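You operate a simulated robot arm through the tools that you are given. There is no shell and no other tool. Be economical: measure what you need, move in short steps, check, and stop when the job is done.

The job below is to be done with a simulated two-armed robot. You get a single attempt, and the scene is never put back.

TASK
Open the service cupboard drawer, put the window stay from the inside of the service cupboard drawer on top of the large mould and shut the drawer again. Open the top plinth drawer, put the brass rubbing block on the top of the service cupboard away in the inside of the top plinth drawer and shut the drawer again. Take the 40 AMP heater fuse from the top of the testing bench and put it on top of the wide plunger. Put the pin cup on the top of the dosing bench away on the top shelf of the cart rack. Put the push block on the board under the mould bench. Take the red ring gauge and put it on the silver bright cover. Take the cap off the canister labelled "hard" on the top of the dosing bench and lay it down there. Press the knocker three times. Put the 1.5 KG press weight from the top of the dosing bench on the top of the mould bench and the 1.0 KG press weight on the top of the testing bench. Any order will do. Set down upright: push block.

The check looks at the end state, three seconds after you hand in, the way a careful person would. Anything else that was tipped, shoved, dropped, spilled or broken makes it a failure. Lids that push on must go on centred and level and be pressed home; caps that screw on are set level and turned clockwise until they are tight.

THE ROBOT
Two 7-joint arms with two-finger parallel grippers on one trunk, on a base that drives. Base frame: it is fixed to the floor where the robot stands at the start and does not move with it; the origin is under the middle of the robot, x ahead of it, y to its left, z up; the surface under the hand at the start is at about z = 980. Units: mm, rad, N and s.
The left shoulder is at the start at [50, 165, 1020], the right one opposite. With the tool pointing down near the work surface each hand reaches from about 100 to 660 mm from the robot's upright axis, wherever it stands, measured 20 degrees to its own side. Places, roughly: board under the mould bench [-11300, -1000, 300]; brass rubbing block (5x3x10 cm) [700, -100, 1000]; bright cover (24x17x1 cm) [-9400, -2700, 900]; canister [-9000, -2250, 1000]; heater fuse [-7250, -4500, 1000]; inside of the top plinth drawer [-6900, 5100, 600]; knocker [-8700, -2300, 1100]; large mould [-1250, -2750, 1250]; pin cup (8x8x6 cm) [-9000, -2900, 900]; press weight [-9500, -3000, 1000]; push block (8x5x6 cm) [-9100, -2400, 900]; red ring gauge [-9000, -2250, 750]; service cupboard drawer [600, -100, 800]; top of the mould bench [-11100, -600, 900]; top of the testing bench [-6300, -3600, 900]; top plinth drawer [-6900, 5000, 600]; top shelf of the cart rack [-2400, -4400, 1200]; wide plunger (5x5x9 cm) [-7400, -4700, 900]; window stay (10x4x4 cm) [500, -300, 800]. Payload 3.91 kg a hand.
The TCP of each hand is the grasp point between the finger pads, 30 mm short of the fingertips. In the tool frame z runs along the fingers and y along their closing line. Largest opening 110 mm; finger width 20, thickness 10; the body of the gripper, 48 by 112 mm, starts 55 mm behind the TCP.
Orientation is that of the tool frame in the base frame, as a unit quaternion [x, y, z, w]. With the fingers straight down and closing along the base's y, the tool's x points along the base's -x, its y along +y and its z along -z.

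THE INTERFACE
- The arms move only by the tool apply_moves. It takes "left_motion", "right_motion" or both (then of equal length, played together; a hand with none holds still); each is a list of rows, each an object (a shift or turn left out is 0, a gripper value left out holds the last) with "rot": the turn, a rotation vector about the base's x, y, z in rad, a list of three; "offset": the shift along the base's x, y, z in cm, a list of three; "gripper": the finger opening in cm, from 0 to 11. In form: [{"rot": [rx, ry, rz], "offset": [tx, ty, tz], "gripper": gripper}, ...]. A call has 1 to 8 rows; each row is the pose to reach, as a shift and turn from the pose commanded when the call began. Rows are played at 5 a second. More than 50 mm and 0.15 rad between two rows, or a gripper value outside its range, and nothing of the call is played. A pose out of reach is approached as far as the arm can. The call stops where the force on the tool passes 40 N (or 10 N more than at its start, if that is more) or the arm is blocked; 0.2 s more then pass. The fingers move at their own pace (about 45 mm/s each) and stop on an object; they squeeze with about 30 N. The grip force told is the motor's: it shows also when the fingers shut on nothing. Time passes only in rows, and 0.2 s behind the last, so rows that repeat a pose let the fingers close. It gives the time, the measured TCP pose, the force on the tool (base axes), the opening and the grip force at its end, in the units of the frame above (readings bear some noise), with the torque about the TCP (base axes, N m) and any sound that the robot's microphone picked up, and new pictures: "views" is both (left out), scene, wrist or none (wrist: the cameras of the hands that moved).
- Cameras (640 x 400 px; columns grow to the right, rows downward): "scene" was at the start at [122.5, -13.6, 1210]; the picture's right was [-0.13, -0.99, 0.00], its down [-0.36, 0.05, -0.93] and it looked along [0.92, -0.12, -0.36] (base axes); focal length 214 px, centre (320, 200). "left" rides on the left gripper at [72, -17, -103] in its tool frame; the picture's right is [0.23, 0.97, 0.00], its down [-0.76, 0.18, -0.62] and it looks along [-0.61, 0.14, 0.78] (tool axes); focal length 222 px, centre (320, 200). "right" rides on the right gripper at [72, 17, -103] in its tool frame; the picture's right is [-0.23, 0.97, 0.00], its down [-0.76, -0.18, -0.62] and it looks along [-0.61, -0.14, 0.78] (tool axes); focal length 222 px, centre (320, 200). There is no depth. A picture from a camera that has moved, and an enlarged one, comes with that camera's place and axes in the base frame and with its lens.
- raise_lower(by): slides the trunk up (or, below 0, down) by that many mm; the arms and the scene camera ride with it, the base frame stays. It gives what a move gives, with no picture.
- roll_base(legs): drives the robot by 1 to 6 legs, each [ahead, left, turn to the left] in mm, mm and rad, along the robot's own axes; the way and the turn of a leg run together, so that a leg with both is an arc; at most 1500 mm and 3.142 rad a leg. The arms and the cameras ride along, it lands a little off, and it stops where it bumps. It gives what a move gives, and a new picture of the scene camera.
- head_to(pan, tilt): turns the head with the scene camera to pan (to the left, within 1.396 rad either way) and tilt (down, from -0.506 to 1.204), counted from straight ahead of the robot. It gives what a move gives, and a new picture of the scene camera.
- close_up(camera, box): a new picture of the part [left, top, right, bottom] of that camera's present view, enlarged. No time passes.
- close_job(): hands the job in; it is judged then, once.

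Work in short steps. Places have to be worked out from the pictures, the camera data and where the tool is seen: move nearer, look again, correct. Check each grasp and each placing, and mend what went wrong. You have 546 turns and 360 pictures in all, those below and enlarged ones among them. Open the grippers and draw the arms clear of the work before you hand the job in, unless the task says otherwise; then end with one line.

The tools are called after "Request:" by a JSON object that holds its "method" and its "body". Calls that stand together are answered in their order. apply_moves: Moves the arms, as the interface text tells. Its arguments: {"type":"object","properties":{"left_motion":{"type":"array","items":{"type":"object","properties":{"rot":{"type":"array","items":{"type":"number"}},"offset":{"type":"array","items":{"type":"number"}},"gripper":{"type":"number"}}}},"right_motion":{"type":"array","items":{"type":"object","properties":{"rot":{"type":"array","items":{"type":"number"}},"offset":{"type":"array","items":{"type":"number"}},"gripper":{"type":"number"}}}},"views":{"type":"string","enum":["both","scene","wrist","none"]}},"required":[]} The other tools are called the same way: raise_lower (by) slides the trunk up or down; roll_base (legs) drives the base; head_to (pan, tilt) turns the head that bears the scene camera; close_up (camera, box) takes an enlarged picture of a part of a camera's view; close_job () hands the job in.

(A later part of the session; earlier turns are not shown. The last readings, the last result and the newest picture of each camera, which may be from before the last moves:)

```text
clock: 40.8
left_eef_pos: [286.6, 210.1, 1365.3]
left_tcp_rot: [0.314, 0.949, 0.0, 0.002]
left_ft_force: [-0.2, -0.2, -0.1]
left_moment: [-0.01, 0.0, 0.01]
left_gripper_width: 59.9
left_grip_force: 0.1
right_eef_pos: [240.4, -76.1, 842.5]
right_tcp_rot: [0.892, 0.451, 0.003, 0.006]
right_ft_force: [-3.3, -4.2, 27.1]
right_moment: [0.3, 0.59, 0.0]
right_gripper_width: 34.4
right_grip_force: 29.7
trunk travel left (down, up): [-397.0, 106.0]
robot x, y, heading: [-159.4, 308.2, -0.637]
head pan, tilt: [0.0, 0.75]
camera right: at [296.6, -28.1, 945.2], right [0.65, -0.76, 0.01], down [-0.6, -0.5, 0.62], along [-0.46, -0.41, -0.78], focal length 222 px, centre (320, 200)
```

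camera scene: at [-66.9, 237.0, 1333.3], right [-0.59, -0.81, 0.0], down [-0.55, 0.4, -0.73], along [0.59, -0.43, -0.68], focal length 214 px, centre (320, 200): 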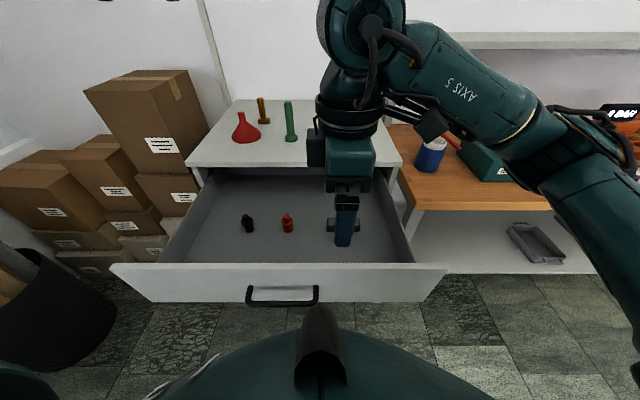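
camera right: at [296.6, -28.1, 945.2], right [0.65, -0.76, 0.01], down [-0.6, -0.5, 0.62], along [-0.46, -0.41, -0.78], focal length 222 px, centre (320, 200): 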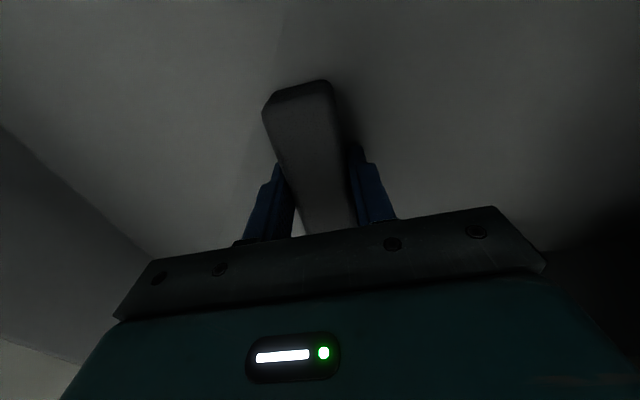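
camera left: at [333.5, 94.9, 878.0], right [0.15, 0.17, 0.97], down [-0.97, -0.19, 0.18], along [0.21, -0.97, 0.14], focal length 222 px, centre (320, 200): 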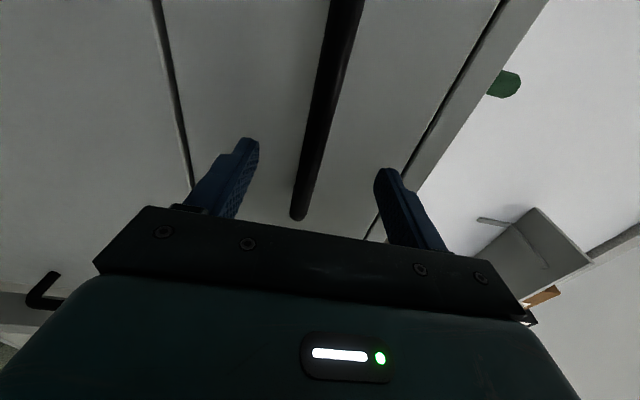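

The stay is gripped (34 mm, 30 N). I'll lift it out and pull the hand back, then back the base off and bring the left hand down to push the drawer shut.

Request:
{"method": "apply_moves", "body": {"right_motion": [{"offset": [0, 0, 4]}, {"offset": [0, 0, 8.5]}, {"offset": [0, 0, 13]}, {"offset": [0, 0, 17.5]}, {"offset": [0, 0, 22]}, {"offset": [0, 0, 26.5]}, {"offset": [-2, 1, 30]}, {"offset": [-4, 2, 34]}], "views": "none"}}

Request:
{"method": "roll_base", "body": {"legs": [[-160, 0, 0]]}}

Request:
{"method": "apply_moves", "body": {"left_motion": [{"offset": [-1.3, -0.9, -4.6], "gripper": 0}, {"offset": [-2.6, -1.8, -9.2]}, {"offset": [-3.9, -2.7, -13.8]}, {"offset": [-5.2, -3.6, -18.4]}, {"offset": [-6.5, -4.5, -23]}, {"offset": [-7.8, -5.4, -27.6]}, {"offset": [-9.1, -6.3, -32.2]}, {"offset": [-10.3, -7.2, -36.5]}], "views": "both"}}

```text
clock: 42.6
left_eef_pos: [287.1, 210.1, 1364.4]
left_tcp_rot: [0.315, 0.949, 0.0, 0.0]
left_ft_force: [-0.1, 0.4, -0.6]
left_moment: [-0.02, -0.04, 0.03]
left_gripper_width: 60.3
left_grip_force: 0.0
right_eef_pos: [202.0, -56.2, 1180.9]
right_tcp_rot: [0.892, 0.452, 0.002, 0.003]
right_ft_force: [-0.9, 0.4, -1.1]
right_moment: [-0.04, -0.03, 0.02]
right_gripper_width: 34.3
right_grip_force: 30.3
trunk travel left (down, up): [-397.0, 106.0]
robot x, y, heading: [-160.6, 303.0, -0.634]
head pan, tilt: [0.0, 0.75]
```

```text
clock: 44.0
left_eef_pos: [161.4, 302.0, 1364.9]
left_tcp_rot: [0.315, 0.949, 0.001, 0.001]
left_ft_force: [0.6, 0.4, -0.9]
left_moment: [-0.03, -0.03, 0.01]
left_gripper_width: 59.8
left_grip_force: 0.1
right_eef_pos: [75.5, 37.1, 1179.4]
right_tcp_rot: [0.892, 0.452, 0.002, 0.004]
right_ft_force: [-0.1, -0.9, -2.0]
right_moment: [-0.01, 0.01, 0.02]
right_gripper_width: 34.4
right_grip_force: 30.6
trunk travel left (down, up): [-397.0, 106.0]
robot x, y, heading: [-282.1, 397.1, -0.64]
head pan, tilt: [0.0, 0.75]
camera scene: at [-193.6, 330.0, 1333.4], right [-0.59, -0.81, 0.0], down [-0.55, 0.4, -0.73], along [0.59, -0.43, -0.68], focal length 214 px, centre (320, 200)
```

scene: 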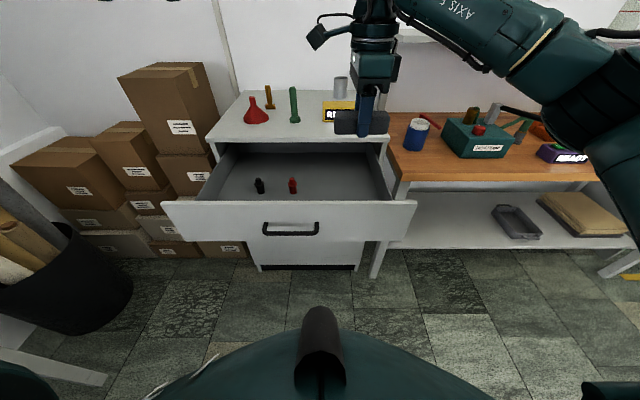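

```text
clock: 45.8
left_eef_pos: [60.9, 227.1, 997.5]
left_tcp_rot: [0.315, 0.949, 0.0, 0.001]
left_ft_force: [-0.5, -0.4, -0.6]
left_moment: [0.0, 0.01, 0.0]
left_gripper_width: 0.0
left_grip_force: 30.2
right_eef_pos: [75.7, 35.0, 1181.0]
right_tcp_rot: [0.892, 0.452, 0.001, 0.003]
right_ft_force: [0.1, -0.3, -0.9]
right_moment: [0.01, 0.0, -0.01]
right_gripper_width: 34.4
right_grip_force: 29.8
trunk travel left (down, up): [-397.0, 106.0]
robot x, y, heading: [-288.2, 396.9, -0.637]
head pan, tilt: [0.0, 0.75]
camera scene: at [-192.9, 329.4, 1333.3], right [-0.59, -0.81, 0.0], down [-0.55, 0.4, -0.73], along [0.59, -0.43, -0.68], focal length 214 px, centre (320, 200)
camera left: at [-7.5, 256.1, 1101.6], right [0.4, 0.92, 0.0], down [0.72, -0.31, 0.62], along [0.57, -0.25, -0.78], focal length 222 px, centre (320, 200)
```

scene: 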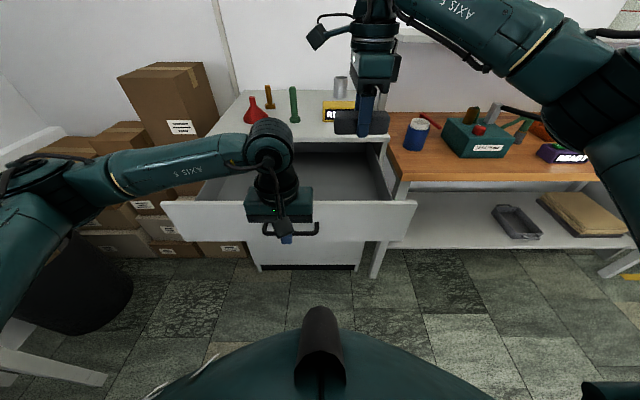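
left: 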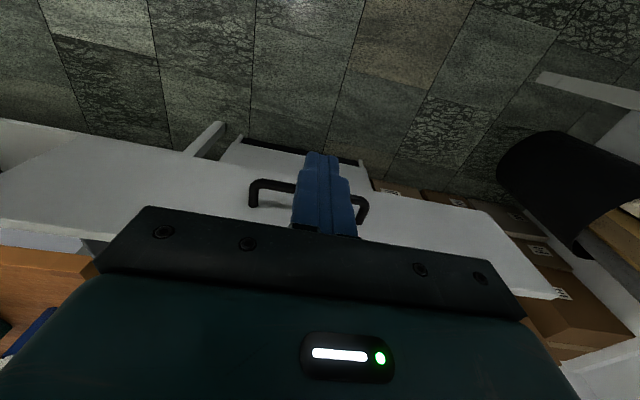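

The fingers sit centred before the handle bar. I'll lower to z≈902 and drive forward to push the drawer shut.

Request:
{"method": "apply_moves", "body": {"left_motion": [{"offset": [0, 0, -4.5]}, {"offset": [0, 0, -9.3]}], "views": "none"}}

Request:
{"method": "roll_base", "body": {"legs": [[250, 0, 0]]}}

```text
clock: 46.4
left_eef_pos: [61.7, 227.6, 906.0]
left_tcp_rot: [0.315, 0.949, 0.001, 0.001]
left_ft_force: [0.8, 0.7, -0.1]
left_moment: [-0.01, -0.02, -0.03]
left_gripper_width: 0.0
left_grip_force: 29.9
right_eef_pos: [77.0, 35.6, 1178.9]
right_tcp_rot: [0.892, 0.451, 0.002, 0.003]
right_ft_force: [0.6, -0.5, -1.1]
right_moment: [0.02, -0.01, 0.0]
right_gripper_width: 34.4
right_grip_force: 29.8
trunk travel left (down, up): [-397.0, 106.0]
robot x, y, heading: [-285.3, 393.2, -0.633]
head pan, tilt: [0.0, 0.75]
```

```text
clock: 48.2
left_eef_pos: [262.5, 80.4, 905.5]
left_tcp_rot: [0.315, 0.949, 0.001, 0.001]
left_ft_force: [-0.5, -0.1, 0.1]
left_moment: [0.0, 0.03, -0.01]
left_gripper_width: 0.3
left_grip_force: 29.7
right_eef_pos: [277.8, -111.6, 1179.7]
right_tcp_rot: [0.892, 0.452, 0.001, 0.003]
right_ft_force: [-0.6, -0.3, -0.6]
right_moment: [-0.01, -0.01, 0.0]
right_gripper_width: 34.6
right_grip_force: 29.8
trunk travel left (down, up): [-397.0, 106.0]
robot x, y, heading: [-81.7, 248.5, -0.64]
head pan, tilt: [0.0, 0.75]
camera scene: at [8.4, 181.1, 1333.2], right [-0.59, -0.8, 0.0], down [-0.55, 0.41, -0.73], along [0.59, -0.43, -0.68], focal length 214 px, centre (320, 200)
```

scene: 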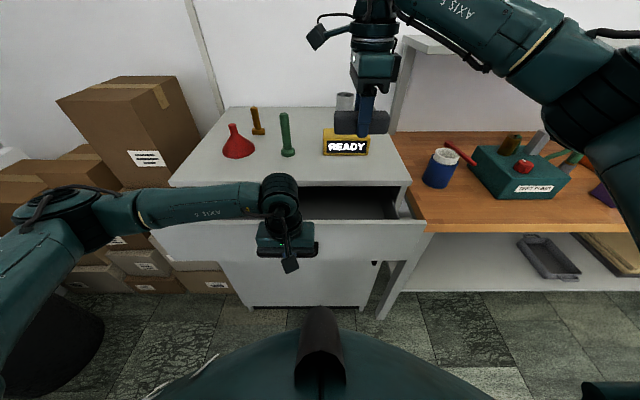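

About 140 mm of closing remains. I'll continue pushing.

Request:
{"method": "roll_base", "body": {"legs": [[155, 0, 0]]}}

```text
clock: 49.6
left_eef_pos: [372.5, -4.3, 904.7]
left_tcp_rot: [0.321, 0.947, 0.005, -0.009]
left_ft_force: [0.0, 0.5, -0.1]
left_moment: [0.02, 0.02, -0.03]
left_gripper_width: 0.0
left_grip_force: 30.1
right_eef_pos: [394.5, -199.4, 1178.8]
right_tcp_rot: [0.893, 0.451, 0.002, 0.003]
right_ft_force: [0.0, 0.3, -1.0]
right_moment: [0.01, -0.01, 0.06]
right_gripper_width: 34.5
right_grip_force: 29.9
trunk travel left (down, up): [-397.0, 106.0]
robot x, y, heading: [33.7, 164.0, -0.636]
head pan, tilt: [0.0, 0.75]
stopped in leg 1: the force on the tool passed its limit at 53 N (the readings are from after the stop); the commanded pose is now the measured one
camera scene: at [125.4, 94.7, 1333.2], right [-0.59, -0.8, 0.0], down [-0.55, 0.41, -0.73], along [0.59, -0.43, -0.68], focal length 214 px, centre (320, 200)
```

scene: 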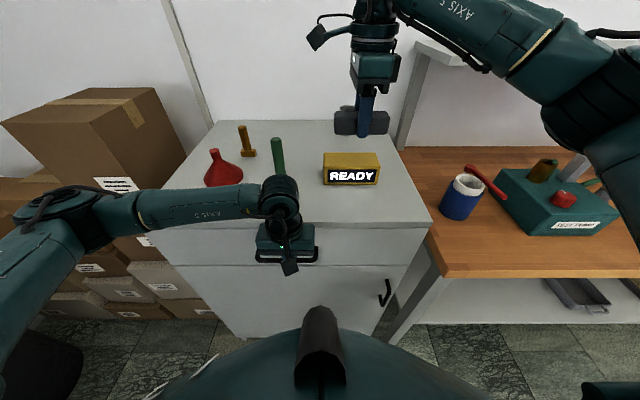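

The drawer is shut (handle back at its original place). Now I'll raise the left hand clear, and zoom on the brass block.

Request:
{"method": "apply_moves", "body": {"left_motion": [{"offset": [-2, 1.5, 0]}, {"offset": [-3, 2.2, 4.5]}, {"offset": [-3, 2.2, 9.3], "gripper": 8}, {"offset": [-3, 2.2, 14]}, {"offset": [-3, 2.2, 18.8]}, {"offset": [-3, 2.2, 23.6]}, {"offset": [-3, 2.2, 28.4]}, {"offset": [-3, 2.2, 33]}], "views": "none"}}

Request:
{"method": "close_up", "body": {"camera": "scene", "box": [180, 100, 420, 250]}}

```text
clock: 51.5
left_eef_pos: [340.8, 17.0, 1234.5]
left_tcp_rot: [0.321, 0.947, 0.006, -0.009]
left_ft_force: [-0.6, 0.7, 0.7]
left_moment: [0.04, 0.0, -0.02]
left_gripper_width: 80.2
left_grip_force: 0.1
right_eef_pos: [393.9, -199.3, 1179.5]
right_tcp_rot: [0.892, 0.451, 0.002, 0.004]
right_ft_force: [0.2, -0.2, -1.1]
right_moment: [-0.02, -0.01, 0.0]
right_gripper_width: 34.5
right_grip_force: 30.3
trunk travel left (down, up): [-397.0, 106.0]
robot x, y, heading: [32.6, 162.4, -0.636]
head pan, tilt: [0.0, 0.75]
```

```text
2.67 times, centred on (300, 175) of scene
camera zoom: at [125.0, 94.7, 1333.3], right [-0.59, -0.8, 0.0], down [-0.55, 0.41, -0.73], along [0.59, -0.43, -0.68], focal length 572 px, centre (373, 267)
```

zoom: 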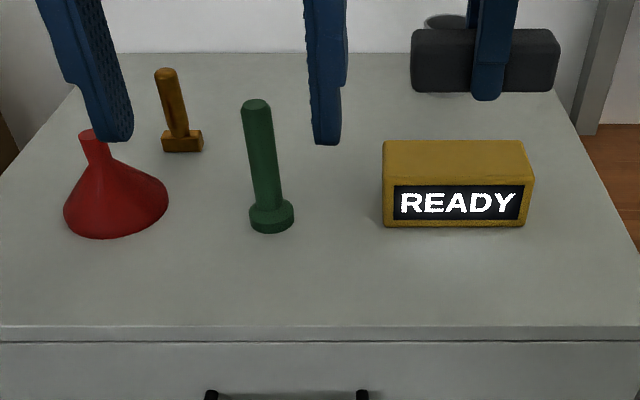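

The brass block's stem is at about [722,-73], top near 1075. I'll drive 95 mm closer and bring the left hand over it.

Request:
{"method": "roll_base", "body": {"legs": [[95, 0, 0]]}}

Request:
{"method": "apply_moves", "body": {"left_motion": [{"offset": [4.3, -0.5, 0]}, {"offset": [8.6, -1, 0]}, {"offset": [13, -1.5, 0]}, {"offset": [17.4, -2, -1]}, {"offset": [21.8, -2.5, -2]}, {"offset": [26.2, -3, -3]}, {"offset": [30.3, -3.4, -4], "gripper": 7}], "views": "both"}}

```text
clock: 52.6
left_eef_pos: [417.4, -39.2, 1234.8]
left_tcp_rot: [0.32, 0.947, 0.006, -0.009]
left_ft_force: [0.4, -0.5, 0.2]
left_moment: [0.0, 0.0, -0.02]
left_gripper_width: 80.2
left_grip_force: 0.1
right_eef_pos: [468.8, -255.6, 1180.0]
right_tcp_rot: [0.893, 0.451, 0.001, 0.002]
right_ft_force: [0.2, -0.3, -0.8]
right_moment: [0.03, 0.04, -0.04]
right_gripper_width: 34.7
right_grip_force: 30.0
trunk travel left (down, up): [-397.0, 106.0]
robot x, y, heading: [105.9, 108.9, -0.637]
head pan, tilt: [0.0, 0.75]
camera scene: at [201.7, 38.4, 1333.2], right [-0.59, -0.8, 0.0], down [-0.55, 0.41, -0.73], along [0.59, -0.43, -0.68], focal length 214 px, centre (320, 200)
```

scene: 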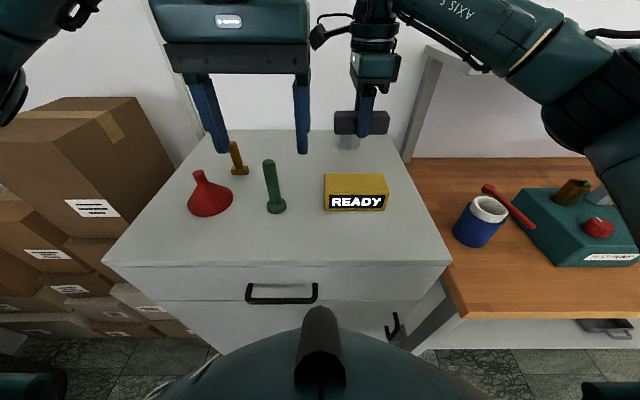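

```text
clock: 54.2
left_eef_pos: [720.6, -74.8, 1195.3]
left_tcp_rot: [0.322, 0.947, 0.006, -0.009]
left_ft_force: [0.3, -0.6, 0.5]
left_moment: [0.0, 0.03, 0.02]
left_gripper_width: 70.1
left_grip_force: 0.1
right_eef_pos: [468.9, -255.8, 1180.5]
right_tcp_rot: [0.893, 0.451, 0.001, 0.003]
right_ft_force: [1.2, 0.4, -1.2]
right_moment: [0.02, -0.02, 0.03]
right_gripper_width: 34.6
right_grip_force: 30.4
trunk travel left (down, up): [-397.0, 106.0]
robot x, y, heading: [109.6, 106.2, -0.639]
head pan, tilt: [0.0, 0.75]
camera scene: at [201.1, 38.3, 1333.2], right [-0.59, -0.8, 0.0], down [-0.55, 0.41, -0.73], along [0.59, -0.43, -0.68], focal length 214 px, centre (320, 200)
camera left: at [654.1, -46.3, 1301.1], right [0.41, 0.91, 0.01], down [0.72, -0.33, 0.61], along [0.56, -0.24, -0.79], focal length 222 px, centre (320, 200)
```

scene: 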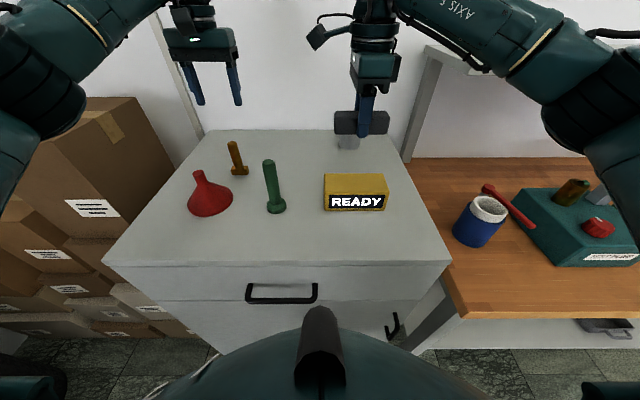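
left: 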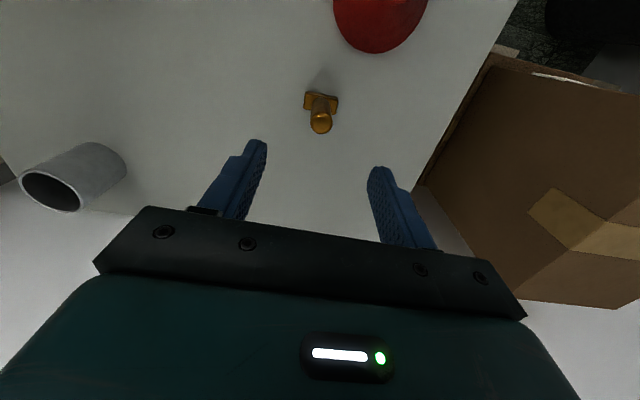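

The stem is right under the hand at (724,-74). I'll descend to z≈1050 and grip it.

Request:
{"method": "apply_moves", "body": {"left_motion": [{"offset": [0.3, 0.1, -4.8]}, {"offset": [0.3, 0.1, -9.6]}, {"offset": [0.3, 0.1, -12.5]}, {"offset": [0.3, 0.1, -14.5]}, {"offset": [0.3, 0.1, -14.5], "gripper": 0}, {"offset": [0.3, 0.1, -14.5]}, {"offset": [0.3, 0.1, -14.5]}, {"offset": [0.3, 0.1, -14.5]}], "views": "wrist"}}

```text
clock: 56.0
left_eef_pos: [724.3, -72.5, 1051.1]
left_tcp_rot: [0.32, 0.947, 0.005, -0.009]
left_ft_force: [0.5, 0.5, -0.4]
left_moment: [0.02, 0.03, -0.03]
left_gripper_width: 23.5
left_grip_force: 29.8
right_eef_pos: [470.8, -254.2, 1180.0]
right_tcp_rot: [0.893, 0.451, 0.002, 0.003]
right_ft_force: [0.3, 0.3, -0.4]
right_moment: [0.02, -0.02, 0.04]
right_gripper_width: 34.5
right_grip_force: 30.0
trunk travel left (down, up): [-397.0, 106.0]
robot x, y, heading: [105.5, 108.7, -0.635]
head pan, tilt: [0.0, 0.75]
camera left: at [657.3, -43.7, 1156.8], right [0.41, 0.91, 0.01], down [0.72, -0.33, 0.61], along [0.56, -0.24, -0.79], focal length 222 px, centre (320, 200)
```

left: 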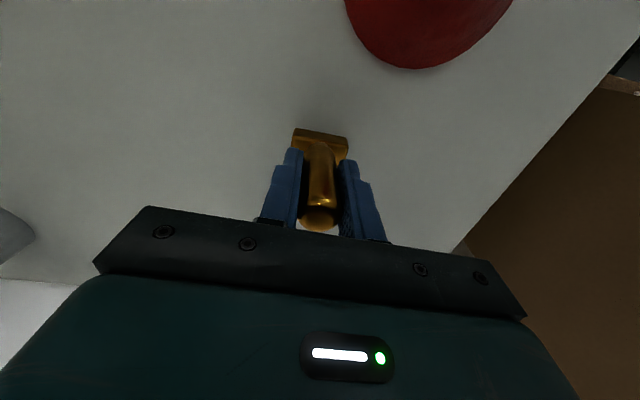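

The block is gripped at 23.5 mm. I'll lift it high and retract both hands, then back off and turn toward the large mould.

Request:
{"method": "apply_moves", "body": {"left_motion": [{"offset": [0, 0, 4.5]}, {"offset": [0, 0, 9]}, {"offset": [0, 0, 13.5]}, {"offset": [0, 0, 18]}, {"offset": [-3, 2.2, 20]}, {"offset": [-6.5, 4.8, 20]}, {"offset": [-10, 7.4, 20]}, {"offset": [-13.5, 10, 20]}], "views": "none"}}

Request:
{"method": "apply_moves", "body": {"left_motion": [{"offset": [-3.5, 2.6, 0]}, {"offset": [-7, 5.2, 0]}, {"offset": [-10.5, 7.8, 0]}], "right_motion": [{"offset": [-1.2, 0.9, 1]}, {"offset": [-2.4, 1.8, 2]}, {"offset": [-3.6, 2.7, 3]}], "views": "none"}}

Request:
{"method": "head_to", "body": {"pan": 0.0, "tilt": 0.35}}

Request:
{"method": "roll_base", "body": {"legs": [[-600, 0, 0], [0, 0, -1.38]]}}

```text
clock: 57.8
left_eef_pos: [588.8, 30.3, 1249.9]
left_tcp_rot: [0.32, 0.947, 0.006, -0.009]
left_ft_force: [-0.5, -0.1, -1.5]
left_moment: [0.0, 0.0, 0.0]
left_gripper_width: 23.5
left_grip_force: 30.1
right_eef_pos: [469.5, -255.0, 1179.4]
right_tcp_rot: [0.892, 0.451, 0.002, 0.003]
right_ft_force: [-0.1, -0.1, -1.4]
right_moment: [-0.01, -0.02, -0.01]
right_gripper_width: 34.4
right_grip_force: 30.5
trunk travel left (down, up): [-397.0, 106.0]
robot x, y, heading: [110.8, 107.0, -0.634]
head pan, tilt: [0.0, 0.75]
```

```text
clock: 58.6
left_eef_pos: [482.4, 106.9, 1250.2]
left_tcp_rot: [0.32, 0.947, 0.005, -0.008]
left_ft_force: [-1.3, 0.5, -1.6]
left_moment: [-0.06, 0.0, 0.02]
left_gripper_width: 23.4
left_grip_force: 30.2
right_eef_pos: [433.4, -226.6, 1211.3]
right_tcp_rot: [0.892, 0.451, 0.003, 0.004]
right_ft_force: [-0.6, 0.4, -0.5]
right_moment: [-0.04, -0.01, 0.01]
right_gripper_width: 34.5
right_grip_force: 29.3
trunk travel left (down, up): [-397.0, 106.0]
robot x, y, heading: [109.4, 107.4, -0.636]
head pan, tilt: [0.0, 0.75]
```

```text
clock: 59.4
left_eef_pos: [483.2, 106.0, 1249.1]
left_tcp_rot: [0.32, 0.947, 0.006, -0.008]
left_ft_force: [0.8, 0.1, -1.3]
left_moment: [0.0, 0.02, -0.03]
left_gripper_width: 23.1
left_grip_force: 29.7
right_eef_pos: [433.7, -228.8, 1210.1]
right_tcp_rot: [0.893, 0.45, 0.001, 0.003]
right_ft_force: [0.5, 0.0, -1.2]
right_moment: [0.0, -0.03, 0.0]
right_gripper_width: 34.7
right_grip_force: 29.7
trunk travel left (down, up): [-397.0, 106.0]
robot x, y, heading: [108.1, 109.4, -0.639]
head pan, tilt: [0.0, 0.351]
camera scene: at [209.3, 32.8, 1368.8], right [-0.59, -0.8, 0.0], down [-0.28, 0.2, -0.94], along [0.76, -0.56, -0.34], focal length 214 px, centre (320, 200)
```

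scene: 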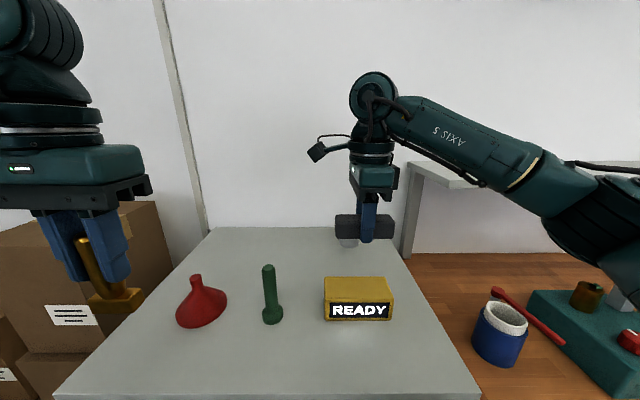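

```text
clock: 66.1
left_eef_pos: [-289.5, 96.3, 1247.5]
left_tcp_rot: [0.841, 0.54, 0.01, -0.004]
left_ft_force: [0.5, 0.0, -2.0]
left_moment: [-0.02, -0.01, 0.0]
left_gripper_width: 23.0
left_grip_force: 30.0
right_eef_pos: [-624.8, 71.3, 1211.2]
right_tcp_rot: [0.979, -0.205, -0.001, 0.004]
right_ft_force: [-0.1, 0.0, -0.3]
right_moment: [0.01, -0.05, 0.02]
right_gripper_width: 34.5
right_grip_force: 29.3
trunk travel left (down, up): [-397.0, 106.0]
robot x, y, heading: [-370.5, 461.6, -1.985]
head pan, tilt: [0.0, 0.351]
camera scene: at [-418.2, 347.6, 1368.9], right [-0.92, 0.4, 0.0], down [0.14, 0.32, -0.94], along [-0.38, -0.86, -0.34], focal length 214 px, centre (320, 200)
```

scene: 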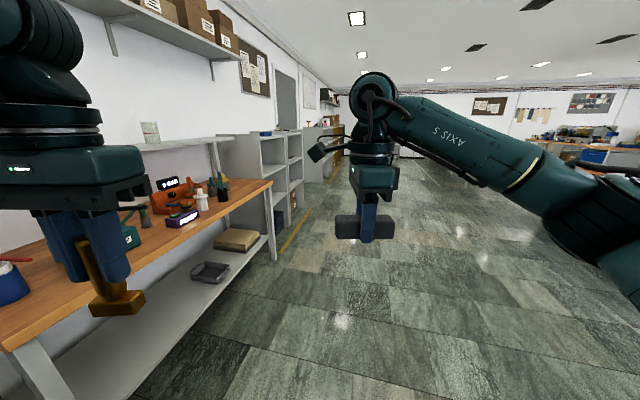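

A large room with a shelf unit ahead-left, where the mould should be. I'll turn parallel to the wall and drive along it about 2.9 m, then face the wall.

Request:
{"method": "roll_base", "body": {"legs": [[0, 0, -0.22], [1500, 0, 0], [1400, 0, 0]]}}

Request:
{"method": "roll_base", "body": {"legs": [[0, 0, 1.4]]}}

```text
clock: 80.9
left_eef_pos: [-2052.7, -2266.6, 1248.6]
left_tcp_rot: [0.894, 0.448, 0.01, -0.002]
left_ft_force: [0.2, 0.1, -1.5]
left_moment: [0.0, 0.02, 0.01]
left_gripper_width: 22.6
left_grip_force: 30.2
right_eef_pos: [-2388.0, -2220.8, 1209.4]
right_tcp_rot: [0.952, -0.307, -0.001, 0.002]
right_ft_force: [-0.1, 0.2, -1.2]
right_moment: [0.01, -0.03, 0.02]
right_gripper_width: 34.5
right_grip_force: 30.5
trunk travel left (down, up): [-397.0, 106.0]
robot x, y, heading: [-2060.1, -1896.2, -2.196]
head pan, tilt: [0.0, 0.351]
camera scene: at [-2126.5, -1993.7, 1368.9], right [-0.81, 0.59, 0.0], down [0.2, 0.28, -0.94], along [-0.55, -0.76, -0.34], focal length 214 px, centre (320, 200)
```

scene: 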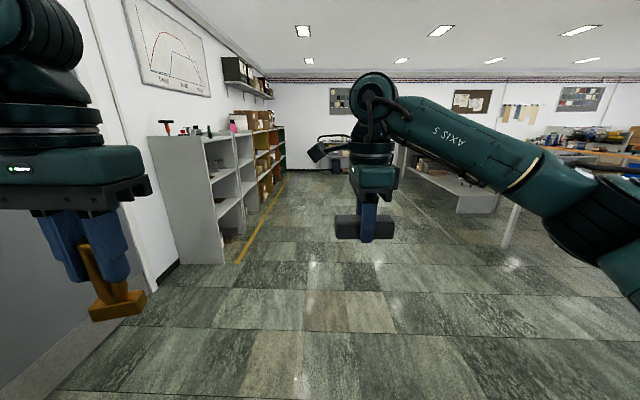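

```text
clock: 84.8
left_eef_pos: [-1686.5, -1947.5, 1248.4]
left_tcp_rot: [0.39, 0.921, 0.006, -0.01]
left_ft_force: [0.5, 0.2, -2.0]
left_moment: [-0.02, 0.03, 0.01]
left_gripper_width: 22.6
left_grip_force: 29.8
right_eef_pos: [-1781.8, -2271.3, 1210.4]
right_tcp_rot: [0.923, 0.385, 0.0, 0.003]
right_ft_force: [-0.3, 0.2, -1.0]
right_moment: [0.0, 0.03, 0.03]
right_gripper_width: 34.4
right_grip_force: 29.9
trunk travel left (down, up): [-397.0, 106.0]
robot x, y, heading: [-2055.4, -1893.5, -0.779]
head pan, tilt: [0.0, 0.351]
camera scene: at [-1967.5, -1980.5, 1368.9], right [-0.71, -0.71, 0.0], down [-0.24, 0.24, -0.94], along [0.67, -0.66, -0.34], focal length 214 px, centre (320, 200)
```

scene: 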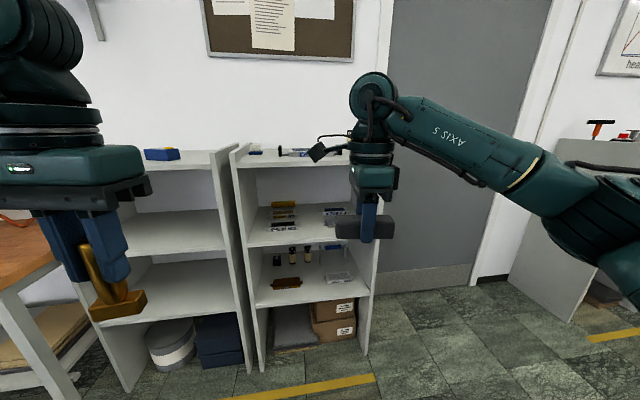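

The shelf tops hold small objects; the mould should be around the middle-unit top, partly hidden by my right arm. I'll move closer and square up.

Request:
{"method": "roll_base", "body": {"legs": [[300, 0, 0], [0, 0, 0.144]]}}

Request:
{"method": "close_up", "body": {"camera": "scene", "box": [200, 80, 440, 230]}}

```text
clock: 87.5
left_eef_pos: [-1463.3, -2114.3, 1249.9]
left_tcp_rot: [0.322, 0.947, 0.005, -0.009]
left_ft_force: [-0.1, 0.0, -2.2]
left_moment: [-0.01, 0.02, -0.03]
left_gripper_width: 22.4
left_grip_force: 30.1
right_eef_pos: [-1515.1, -2446.8, 1209.2]
right_tcp_rot: [0.894, 0.449, 0.001, 0.004]
right_ft_force: [-0.6, 0.5, -0.8]
right_moment: [0.0, 0.01, 0.03]
right_gripper_width: 34.5
right_grip_force: 30.6
trunk travel left (down, up): [-397.0, 106.0]
robot x, y, heading: [-1837.6, -2114.4, -0.643]
head pan, tilt: [0.0, 0.351]
camera scene: at [-1738.0, -2185.0, 1368.9], right [-0.6, -0.8, 0.0], down [-0.28, 0.21, -0.94], along [0.75, -0.56, -0.34], focal length 214 px, centre (320, 200)
```

scene: 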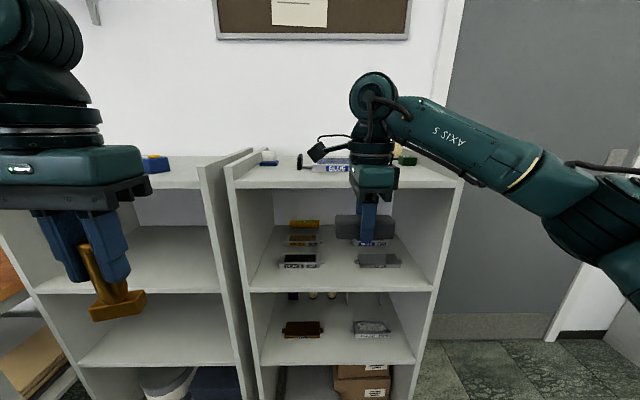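

```text
2.67 times, centred on (320, 155) of scene
camera zoom: at [-1738.0, -2185.0, 1368.9], right [-0.6, -0.8, 0.0], down [-0.28, 0.21, -0.94], along [0.75, -0.56, -0.34], focal length 572 px, centre (320, 320)
```

zoom: 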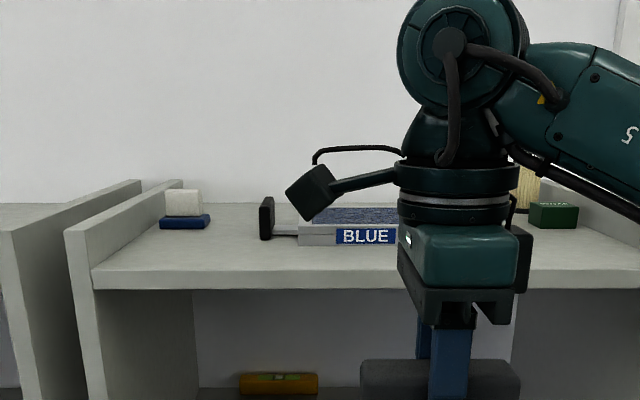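

Something labelled BLUE is on the top board, partly hidden by my right arm. I'll raise the trunk and shift the right hand aside for a clear view.

Request:
{"method": "raise_lower", "body": {"by": 100}}

Request:
{"method": "apply_moves", "body": {"right_motion": [{"offset": [-2.4, -3.2, 0]}, {"offset": [-4.8, -6.4, 0]}, {"offset": [-7.2, -9.6, 0]}, {"offset": [-9.6, -12.8, 0]}], "views": "none"}}

Request:
{"method": "close_up", "body": {"camera": "scene", "box": [200, 100, 520, 300]}}

```text
clock: 88.8
left_eef_pos: [-1462.8, -2113.4, 1349.3]
left_tcp_rot: [0.323, 0.947, 0.004, -0.01]
left_ft_force: [-0.6, 0.0, -1.0]
left_moment: [0.0, 0.02, 0.0]
left_gripper_width: 22.4
left_grip_force: 30.1
right_eef_pos: [-1514.4, -2447.0, 1310.1]
right_tcp_rot: [0.893, 0.449, 0.001, 0.003]
right_ft_force: [0.0, -0.6, -0.7]
right_moment: [-0.01, 0.03, 0.0]
right_gripper_width: 34.7
right_grip_force: 29.9
trunk travel left (down, up): [-497.0, 6.0]
robot x, y, heading: [-1839.1, -2111.3, -0.641]
head pan, tilt: [0.0, 0.351]
```

```text
clock: 89.8
left_eef_pos: [-1464.4, -2114.8, 1348.0]
left_tcp_rot: [0.323, 0.946, 0.006, -0.008]
left_ft_force: [-0.2, -0.6, -1.3]
left_moment: [0.0, 0.02, 0.03]
left_gripper_width: 22.3
left_grip_force: 30.2
right_eef_pos: [-1614.1, -2578.7, 1310.8]
right_tcp_rot: [0.894, 0.448, 0.002, 0.003]
right_ft_force: [0.3, -0.1, -0.7]
right_moment: [0.01, -0.02, 0.01]
right_gripper_width: 34.5
right_grip_force: 30.6
trunk travel left (down, up): [-497.0, 6.0]
robot x, y, heading: [-1836.0, -2110.3, -0.643]
head pan, tilt: [0.0, 0.351]
```

```text
2.00 times, centred on (360, 200) of scene
camera zoom: at [-1739.1, -2186.0, 1469.0], right [-0.6, -0.8, 0.0], down [-0.27, 0.21, -0.94], along [0.75, -0.56, -0.34], focal length 429 px, centre (240, 200)
```

zoom: 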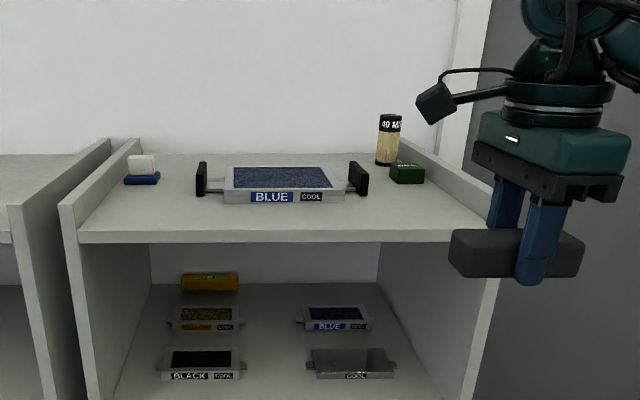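

The "BLUE / COOL" tray on the top is the large mould (small ones lie below). Its top centre is about [-1185,-2698,1237]. I'll raise the hands slightly and drive 350 mm in.

Request:
{"method": "apply_moves", "body": {"left_motion": [{"offset": [0, 0, 2]}, {"offset": [0, 0, 4]}, {"offset": [0, 0, 6]}], "right_motion": [{"offset": [2, 2.7, 2]}, {"offset": [4, 5.4, 3]}, {"offset": [6, 8, 4]}], "views": "none"}}

Request:
{"method": "head_to", "body": {"pan": 0.0, "tilt": 0.6}}

Request:
{"method": "roll_base", "body": {"legs": [[350, 0, 0]]}}

```text
clock: 90.6
left_eef_pos: [-1463.8, -2114.1, 1407.9]
left_tcp_rot: [0.323, 0.946, 0.006, -0.01]
left_ft_force: [-0.1, -0.2, -1.8]
left_moment: [0.01, -0.02, 0.06]
left_gripper_width: 22.5
left_grip_force: 30.0
right_eef_pos: [-1552.0, -2498.1, 1350.9]
right_tcp_rot: [0.894, 0.448, 0.001, 0.004]
right_ft_force: [0.0, 0.0, -2.3]
right_moment: [-0.02, 0.0, 0.0]
right_gripper_width: 34.4
right_grip_force: 29.5
trunk travel left (down, up): [-497.0, 6.0]
robot x, y, heading: [-1839.6, -2110.9, -0.645]
head pan, tilt: [0.0, 0.351]
```

```text
clock: 91.4
left_eef_pos: [-1464.3, -2114.3, 1406.9]
left_tcp_rot: [0.323, 0.947, 0.006, -0.009]
left_ft_force: [0.7, 0.4, -0.9]
left_moment: [0.03, -0.01, 0.03]
left_gripper_width: 22.4
left_grip_force: 30.1
right_eef_pos: [-1551.6, -2499.1, 1350.5]
right_tcp_rot: [0.894, 0.449, 0.002, 0.003]
right_ft_force: [-0.2, -0.8, -0.8]
right_moment: [-0.03, -0.01, 0.01]
right_gripper_width: 34.4
right_grip_force: 30.1
trunk travel left (down, up): [-497.0, 6.0]
robot x, y, heading: [-1839.5, -2110.4, -0.644]
head pan, tilt: [0.0, 0.6]
camera scene: at [-1741.9, -2182.5, 1446.2], right [-0.6, -0.8, 0.0], down [-0.45, 0.34, -0.83], along [0.66, -0.49, -0.56], focal length 214 px, centre (320, 200)
```

scene: 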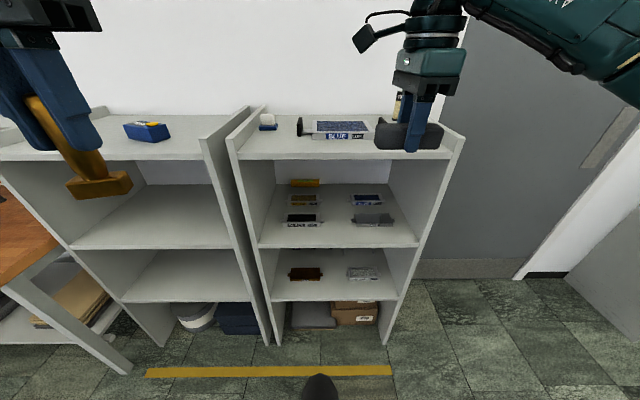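

```text
clock: 93.7
left_eef_pos: [-1184.7, -2326.8, 1407.0]
left_tcp_rot: [0.325, 0.946, 0.006, -0.008]
left_ft_force: [-0.4, -0.8, -1.6]
left_moment: [0.02, 0.01, -0.01]
left_gripper_width: 22.5
left_grip_force: 29.7
right_eef_pos: [-1275.0, -2711.1, 1351.3]
right_tcp_rot: [0.895, 0.445, 0.001, 0.003]
right_ft_force: [-0.4, -1.0, -0.8]
right_moment: [0.01, 0.0, 0.0]
right_gripper_width: 34.2
right_grip_force: 30.1
trunk travel left (down, up): [-497.0, 6.0]
robot x, y, heading: [-1559.5, -2320.5, -0.649]
head pan, tilt: [0.0, 0.6]
camera scene: at [-1462.5, -2393.5, 1446.1], right [-0.6, -0.8, 0.0], down [-0.45, 0.34, -0.82], along [0.66, -0.5, -0.57], focal length 214 px, centre (320, 200)
```

scene: 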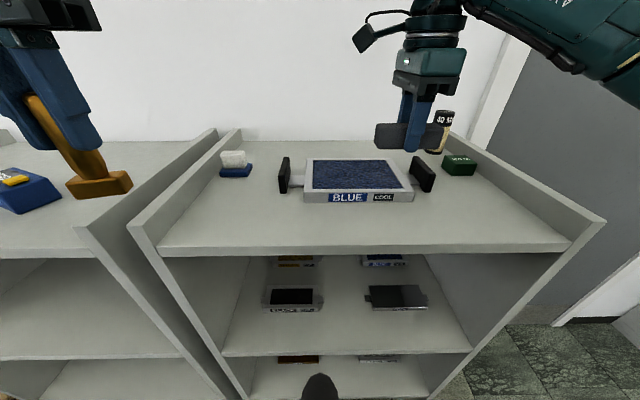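

The mould's top centre computes to (-1187,-2694). I'll move the right hand above it and lower to just above the surface.

Request:
{"method": "apply_moves", "body": {"right_motion": [{"offset": [4.4, 0.85, 0]}, {"offset": [8.8, 1.7, 0]}, {"offset": [8.8, 1.7, -3]}, {"offset": [8.8, 1.7, -6]}], "views": "both"}}

```text
clock: 94.7
left_eef_pos: [-1183.0, -2326.6, 1407.5]
left_tcp_rot: [0.326, 0.945, 0.005, -0.01]
left_ft_force: [-0.2, -0.1, -1.6]
left_moment: [-0.01, 0.02, -0.04]
left_gripper_width: 22.3
left_grip_force: 29.8
right_eef_pos: [-1187.7, -2694.7, 1291.4]
right_tcp_rot: [0.895, 0.446, 0.002, 0.003]
right_ft_force: [0.8, 0.7, -1.1]
right_moment: [0.0, 0.01, -0.03]
right_gripper_width: 34.4
right_grip_force: 29.9
trunk travel left (down, up): [-497.0, 6.0]
robot x, y, heading: [-1553.8, -2321.6, -0.652]
head pan, tilt: [0.0, 0.6]
camera scene: at [-1462.1, -2393.3, 1446.1], right [-0.6, -0.8, 0.0], down [-0.45, 0.34, -0.82], along [0.66, -0.5, -0.57], focal length 214 px, centre (320, 200)
camera right: at [-1130.2, -2645.6, 1394.4], right [0.64, -0.77, 0.01], down [-0.6, -0.5, 0.62], along [-0.47, -0.4, -0.78], focal length 222 px, centre (320, 200)
```

scene: 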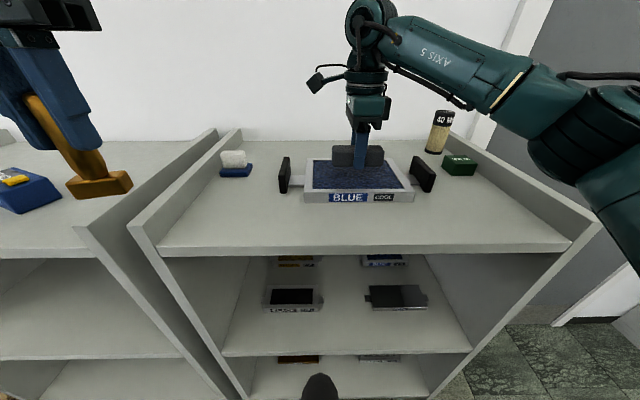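
right: 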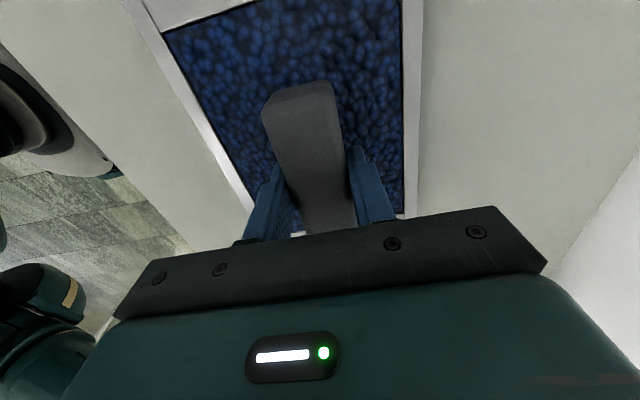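

The stay hangs centred over the blue field. I'll lower gently until contact.

Request:
{"method": "apply_moves", "body": {"right_motion": [{"offset": [0, 0, -1]}, {"offset": [0, 0, -1.8]}, {"offset": [0, 0, -2.2]}], "views": "none"}}

```text
clock: 95.5
left_eef_pos: [-1184.6, -2326.3, 1408.2]
left_tcp_rot: [0.327, 0.945, 0.005, -0.008]
left_ft_force: [0.1, 0.3, -1.2]
left_moment: [-0.02, 0.04, -0.01]
left_gripper_width: 22.3
left_grip_force: 29.9
right_eef_pos: [-1185.8, -2693.1, 1274.7]
right_tcp_rot: [0.896, 0.445, 0.007, 0.007]
right_ft_force: [7.5, -5.8, 33.4]
right_moment: [-0.12, 0.67, 0.24]
right_gripper_width: 34.4
right_grip_force: 29.6
trunk travel left (down, up): [-497.0, 6.0]
robot x, y, heading: [-1556.4, -2319.9, -0.645]
head pan, tilt: [0.0, 0.6]
```

Contact at z≈1274 with 33 N. I'll ease up 4 mm, open and withdraw.

Request:
{"method": "apply_moves", "body": {"right_motion": [{"offset": [0, 0, 0.4]}, {"offset": [0, 0, 0.4], "gripper": 6}, {"offset": [0, 0, 0.4]}, {"offset": [0, 0, 0.4]}, {"offset": [0, 0, 3]}, {"offset": [0, 0, 7]}, {"offset": [0, 0, 11]}], "views": "both"}}

```text
clock: 97.0
left_eef_pos: [-1184.7, -2325.3, 1407.4]
left_tcp_rot: [0.326, 0.945, 0.005, -0.008]
left_ft_force: [-0.2, 1.1, -2.0]
left_moment: [-0.02, 0.02, 0.01]
left_gripper_width: 22.5
left_grip_force: 29.9
right_eef_pos: [-1187.2, -2693.1, 1377.6]
right_tcp_rot: [0.895, 0.446, 0.001, 0.004]
right_ft_force: [-0.3, 0.4, -0.1]
right_moment: [-0.01, -0.02, -0.01]
right_gripper_width: 60.1
right_grip_force: 0.1
trunk travel left (down, up): [-497.0, 6.0]
robot x, y, heading: [-1560.2, -2321.1, -0.649]
head pan, tilt: [0.0, 0.6]
camera scene: at [-1463.4, -2392.0, 1446.2], right [-0.6, -0.8, 0.0], down [-0.45, 0.34, -0.83], along [0.66, -0.5, -0.56], focal length 214 px, centre (320, 200)
camera right: at [-1129.7, -2643.9, 1480.4], right [0.64, -0.77, 0.01], down [-0.6, -0.5, 0.62], along [-0.47, -0.4, -0.78], focal length 222 px, centre (320, 200)
```

scene: 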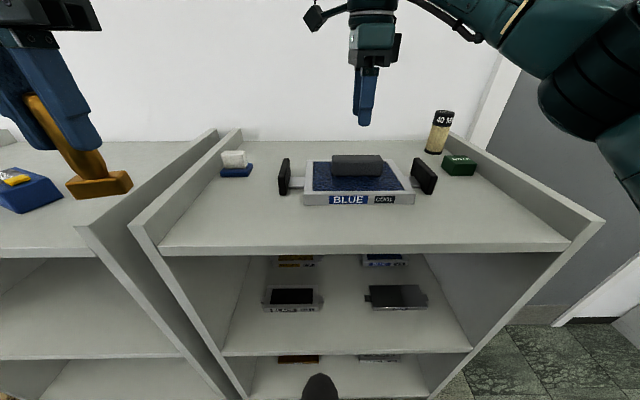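
right: 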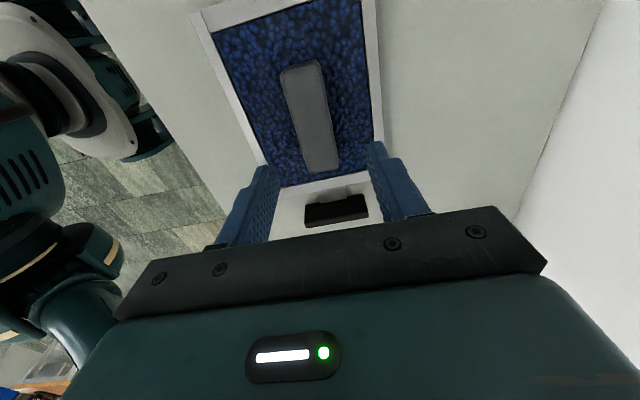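

The stay lies level on the large mould. I'll retract the right hand, back away, and turn toward the plinth with the brass block.

Request:
{"method": "apply_moves", "body": {"right_motion": [{"offset": [-3.2, 2.4, 2]}, {"offset": [-6.4, 4.8, 2]}, {"offset": [-9.6, 7.2, 2]}, {"offset": [-12.8, 9.6, 2]}, {"offset": [-16, 12, 2]}], "views": "none"}}

Request:
{"method": "roll_base", "body": {"legs": [[-700, 0, 0], [0, 0, 1.45], [0, 0, 1.4]]}}

Request:
{"method": "head_to", "body": {"pan": 0.0, "tilt": 0.25}}

```text
clock: 98.2
left_eef_pos: [-1185.3, -2328.5, 1408.5]
left_tcp_rot: [0.326, 0.945, 0.006, -0.009]
left_ft_force: [0.0, 0.1, -1.9]
left_moment: [0.01, -0.02, -0.01]
left_gripper_width: 22.7
left_grip_force: 29.7
right_eef_pos: [-1349.2, -2570.2, 1400.2]
right_tcp_rot: [0.895, 0.446, 0.002, 0.004]
right_ft_force: [-1.0, 0.0, 0.4]
right_moment: [0.01, 0.03, 0.0]
right_gripper_width: 60.0
right_grip_force: 0.0
trunk travel left (down, up): [-497.0, 6.0]
robot x, y, heading: [-1559.2, -2320.9, -0.65]
head pan, tilt: [0.0, 0.6]
```

```text
clock: 109.2
left_eef_pos: [-2479.3, -1783.2, 1406.8]
left_tcp_rot: [0.891, -0.454, 0.009, 0.006]
left_ft_force: [-0.6, -0.4, -0.9]
left_moment: [0.0, 0.02, 0.02]
left_gripper_width: 22.6
left_grip_force: 29.5
right_eef_pos: [-2256.0, -1592.3, 1399.8]
right_tcp_rot: [-0.317, 0.948, 0.004, -0.001]
right_ft_force: [0.4, 0.5, 0.8]
right_moment: [0.03, 0.0, -0.02]
right_gripper_width: 59.9
right_grip_force: 0.0
trunk travel left (down, up): [-497.0, 6.0]
robot x, y, heading: [-2122.7, -1893.5, 2.215]
head pan, tilt: [0.0, 0.6]
camera scene: at [-2192.1, -1798.7, 1446.2], right [0.8, 0.6, 0.0], down [0.34, -0.45, -0.83], along [-0.5, 0.66, -0.56], focal length 214 px, centre (320, 200)
```

scene: 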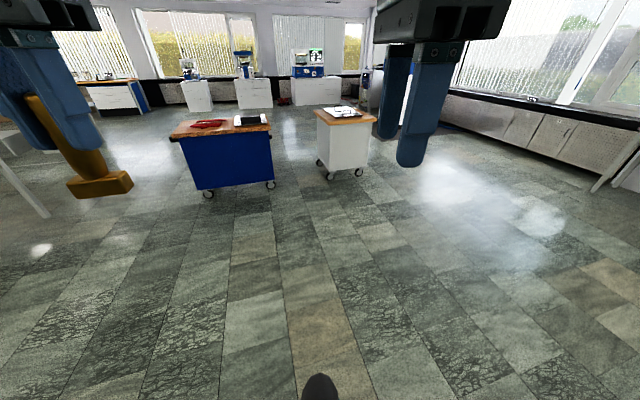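

```text
clock: 110.0
left_eef_pos: [-2480.4, -1782.2, 1406.8]
left_tcp_rot: [0.891, -0.454, 0.009, 0.006]
left_ft_force: [-0.2, -0.3, -1.4]
left_moment: [-0.03, 0.02, -0.02]
left_gripper_width: 22.6
left_grip_force: 30.3
right_eef_pos: [-2256.5, -1592.5, 1401.0]
right_tcp_rot: [-0.317, 0.948, 0.004, -0.001]
right_ft_force: [1.1, 0.9, -0.2]
right_moment: [0.03, 0.0, 0.02]
right_gripper_width: 60.1
right_grip_force: 0.0
trunk travel left (down, up): [-497.0, 6.0]
robot x, y, heading: [-2120.2, -1892.3, 2.216]
head pan, tilt: [0.0, 0.25]
camera scene: at [-2195.1, -1794.6, 1478.3], right [0.8, 0.6, 0.0], down [0.15, -0.2, -0.97], along [-0.58, 0.77, -0.25], focal length 214 px, centre (320, 200)
```

scene: 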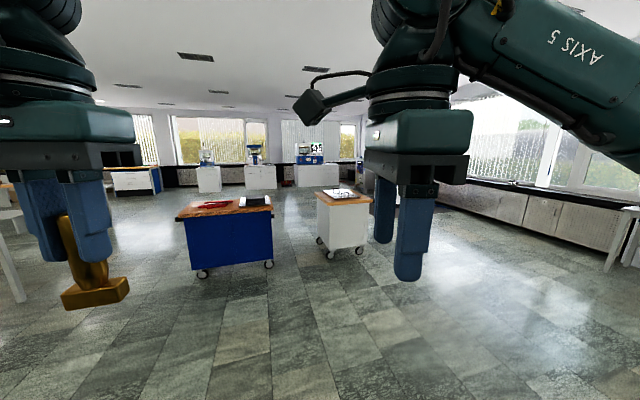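

Two carts stand ahead; I'll pass them on the right and head toward the far plinths.

Request:
{"method": "roll_base", "body": {"legs": [[900, -1150, 0], [1500, 0, 0], [1500, 0, 0], [1000, 0, 0]]}}

```text
clock: 139.1
left_eef_pos: [-4464.3, 2799.9, 1407.2]
left_tcp_rot: [0.89, -0.455, 0.008, 0.001]
left_ft_force: [0.4, 0.3, -2.5]
left_moment: [0.03, -0.01, -0.03]
left_gripper_width: 22.7
left_grip_force: 30.1
right_eef_pos: [-4238.9, 2986.1, 1402.1]
right_tcp_rot: [-0.317, 0.948, 0.011, 0.002]
right_ft_force: [-0.1, -0.4, -0.4]
right_moment: [0.0, -0.03, 0.02]
right_gripper_width: 60.0
right_grip_force: 0.1
trunk travel left (down, up): [-497.0, 6.0]
robot x, y, heading: [-4105.1, 2697.1, 2.216]
head pan, tilt: [0.0, 0.25]
stopped in leg 4: the robot was blocked; the commanded pose is now the measured one
camera scene: at [-4178.5, 2785.3, 1479.0], right [0.8, 0.6, 0.01], down [0.15, -0.19, -0.97], along [-0.58, 0.78, -0.24], focal length 214 px, centre (320, 200)
```

scene: 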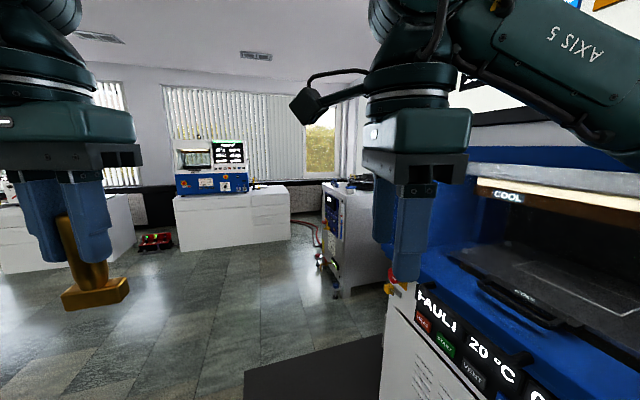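

I bumped something by a machine on the right. I'll back off carefully and check.

Request:
{"method": "roll_base", "body": {"legs": [[-250, 0, 0], [0, 500, 0]]}}

Request:
{"method": "head_to", "body": {"pan": -0.7, "tilt": 0.5}}

```text
clock: 145.4
left_eef_pos: [-4718.4, 2311.7, 1408.1]
left_tcp_rot: [0.89, -0.456, 0.008, 0.007]
left_ft_force: [-0.4, -0.1, -1.4]
left_moment: [-0.02, -0.02, 0.02]
left_gripper_width: 22.5
left_grip_force: 30.0
right_eef_pos: [-4493.4, 2499.2, 1400.2]
right_tcp_rot: [-0.317, 0.948, 0.007, -0.002]
right_ft_force: [-0.5, -0.8, 0.1]
right_moment: [-0.02, 0.0, -0.03]
right_gripper_width: 59.7
right_grip_force: 0.2
trunk travel left (down, up): [-497.0, 6.0]
robot x, y, heading: [-4361.0, 2198.2, 2.21]
head pan, tilt: [0.0, 0.25]
camera scene: at [-4433.9, 2298.5, 1478.4], right [0.8, 0.6, 0.0], down [0.15, -0.2, -0.97], along [-0.58, 0.78, -0.25], focal length 214 px, centre (320, 200)
```

scene: 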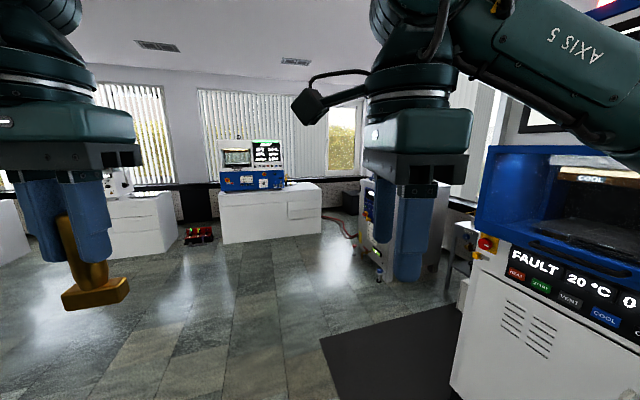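

```text
clock: 146.5
left_eef_pos: [-4718.9, 2311.8, 1407.1]
left_tcp_rot: [0.89, -0.456, 0.008, 0.006]
left_ft_force: [0.3, 0.1, -0.9]
left_moment: [-0.03, 0.01, -0.04]
left_gripper_width: 22.6
left_grip_force: 30.0
right_eef_pos: [-4493.6, 2498.7, 1400.6]
right_tcp_rot: [-0.317, 0.948, 0.006, -0.001]
right_ft_force: [-0.8, -0.3, -0.1]
right_moment: [-0.02, 0.0, -0.02]
right_gripper_width: 60.2
right_grip_force: 0.0
trunk travel left (down, up): [-497.0, 6.0]
robot x, y, heading: [-4359.7, 2205.8, 2.207]
head pan, tilt: [-0.7, 0.499]
camera scene: at [-4372.7, 2314.4, 1455.3], right [1.0, -0.06, 0.0], down [-0.03, -0.48, -0.88], along [0.05, 0.88, -0.48], focal length 214 px, centre (320, 200)
```

scene: 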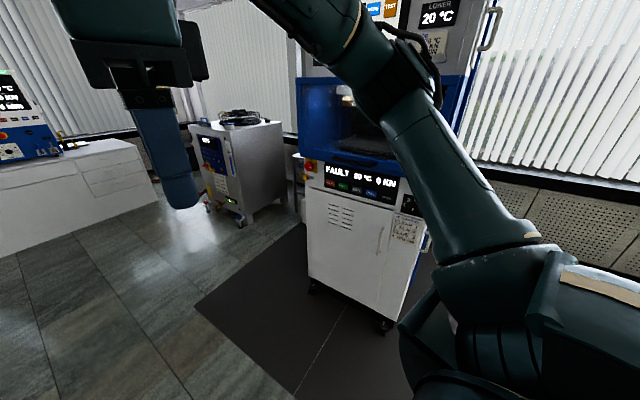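

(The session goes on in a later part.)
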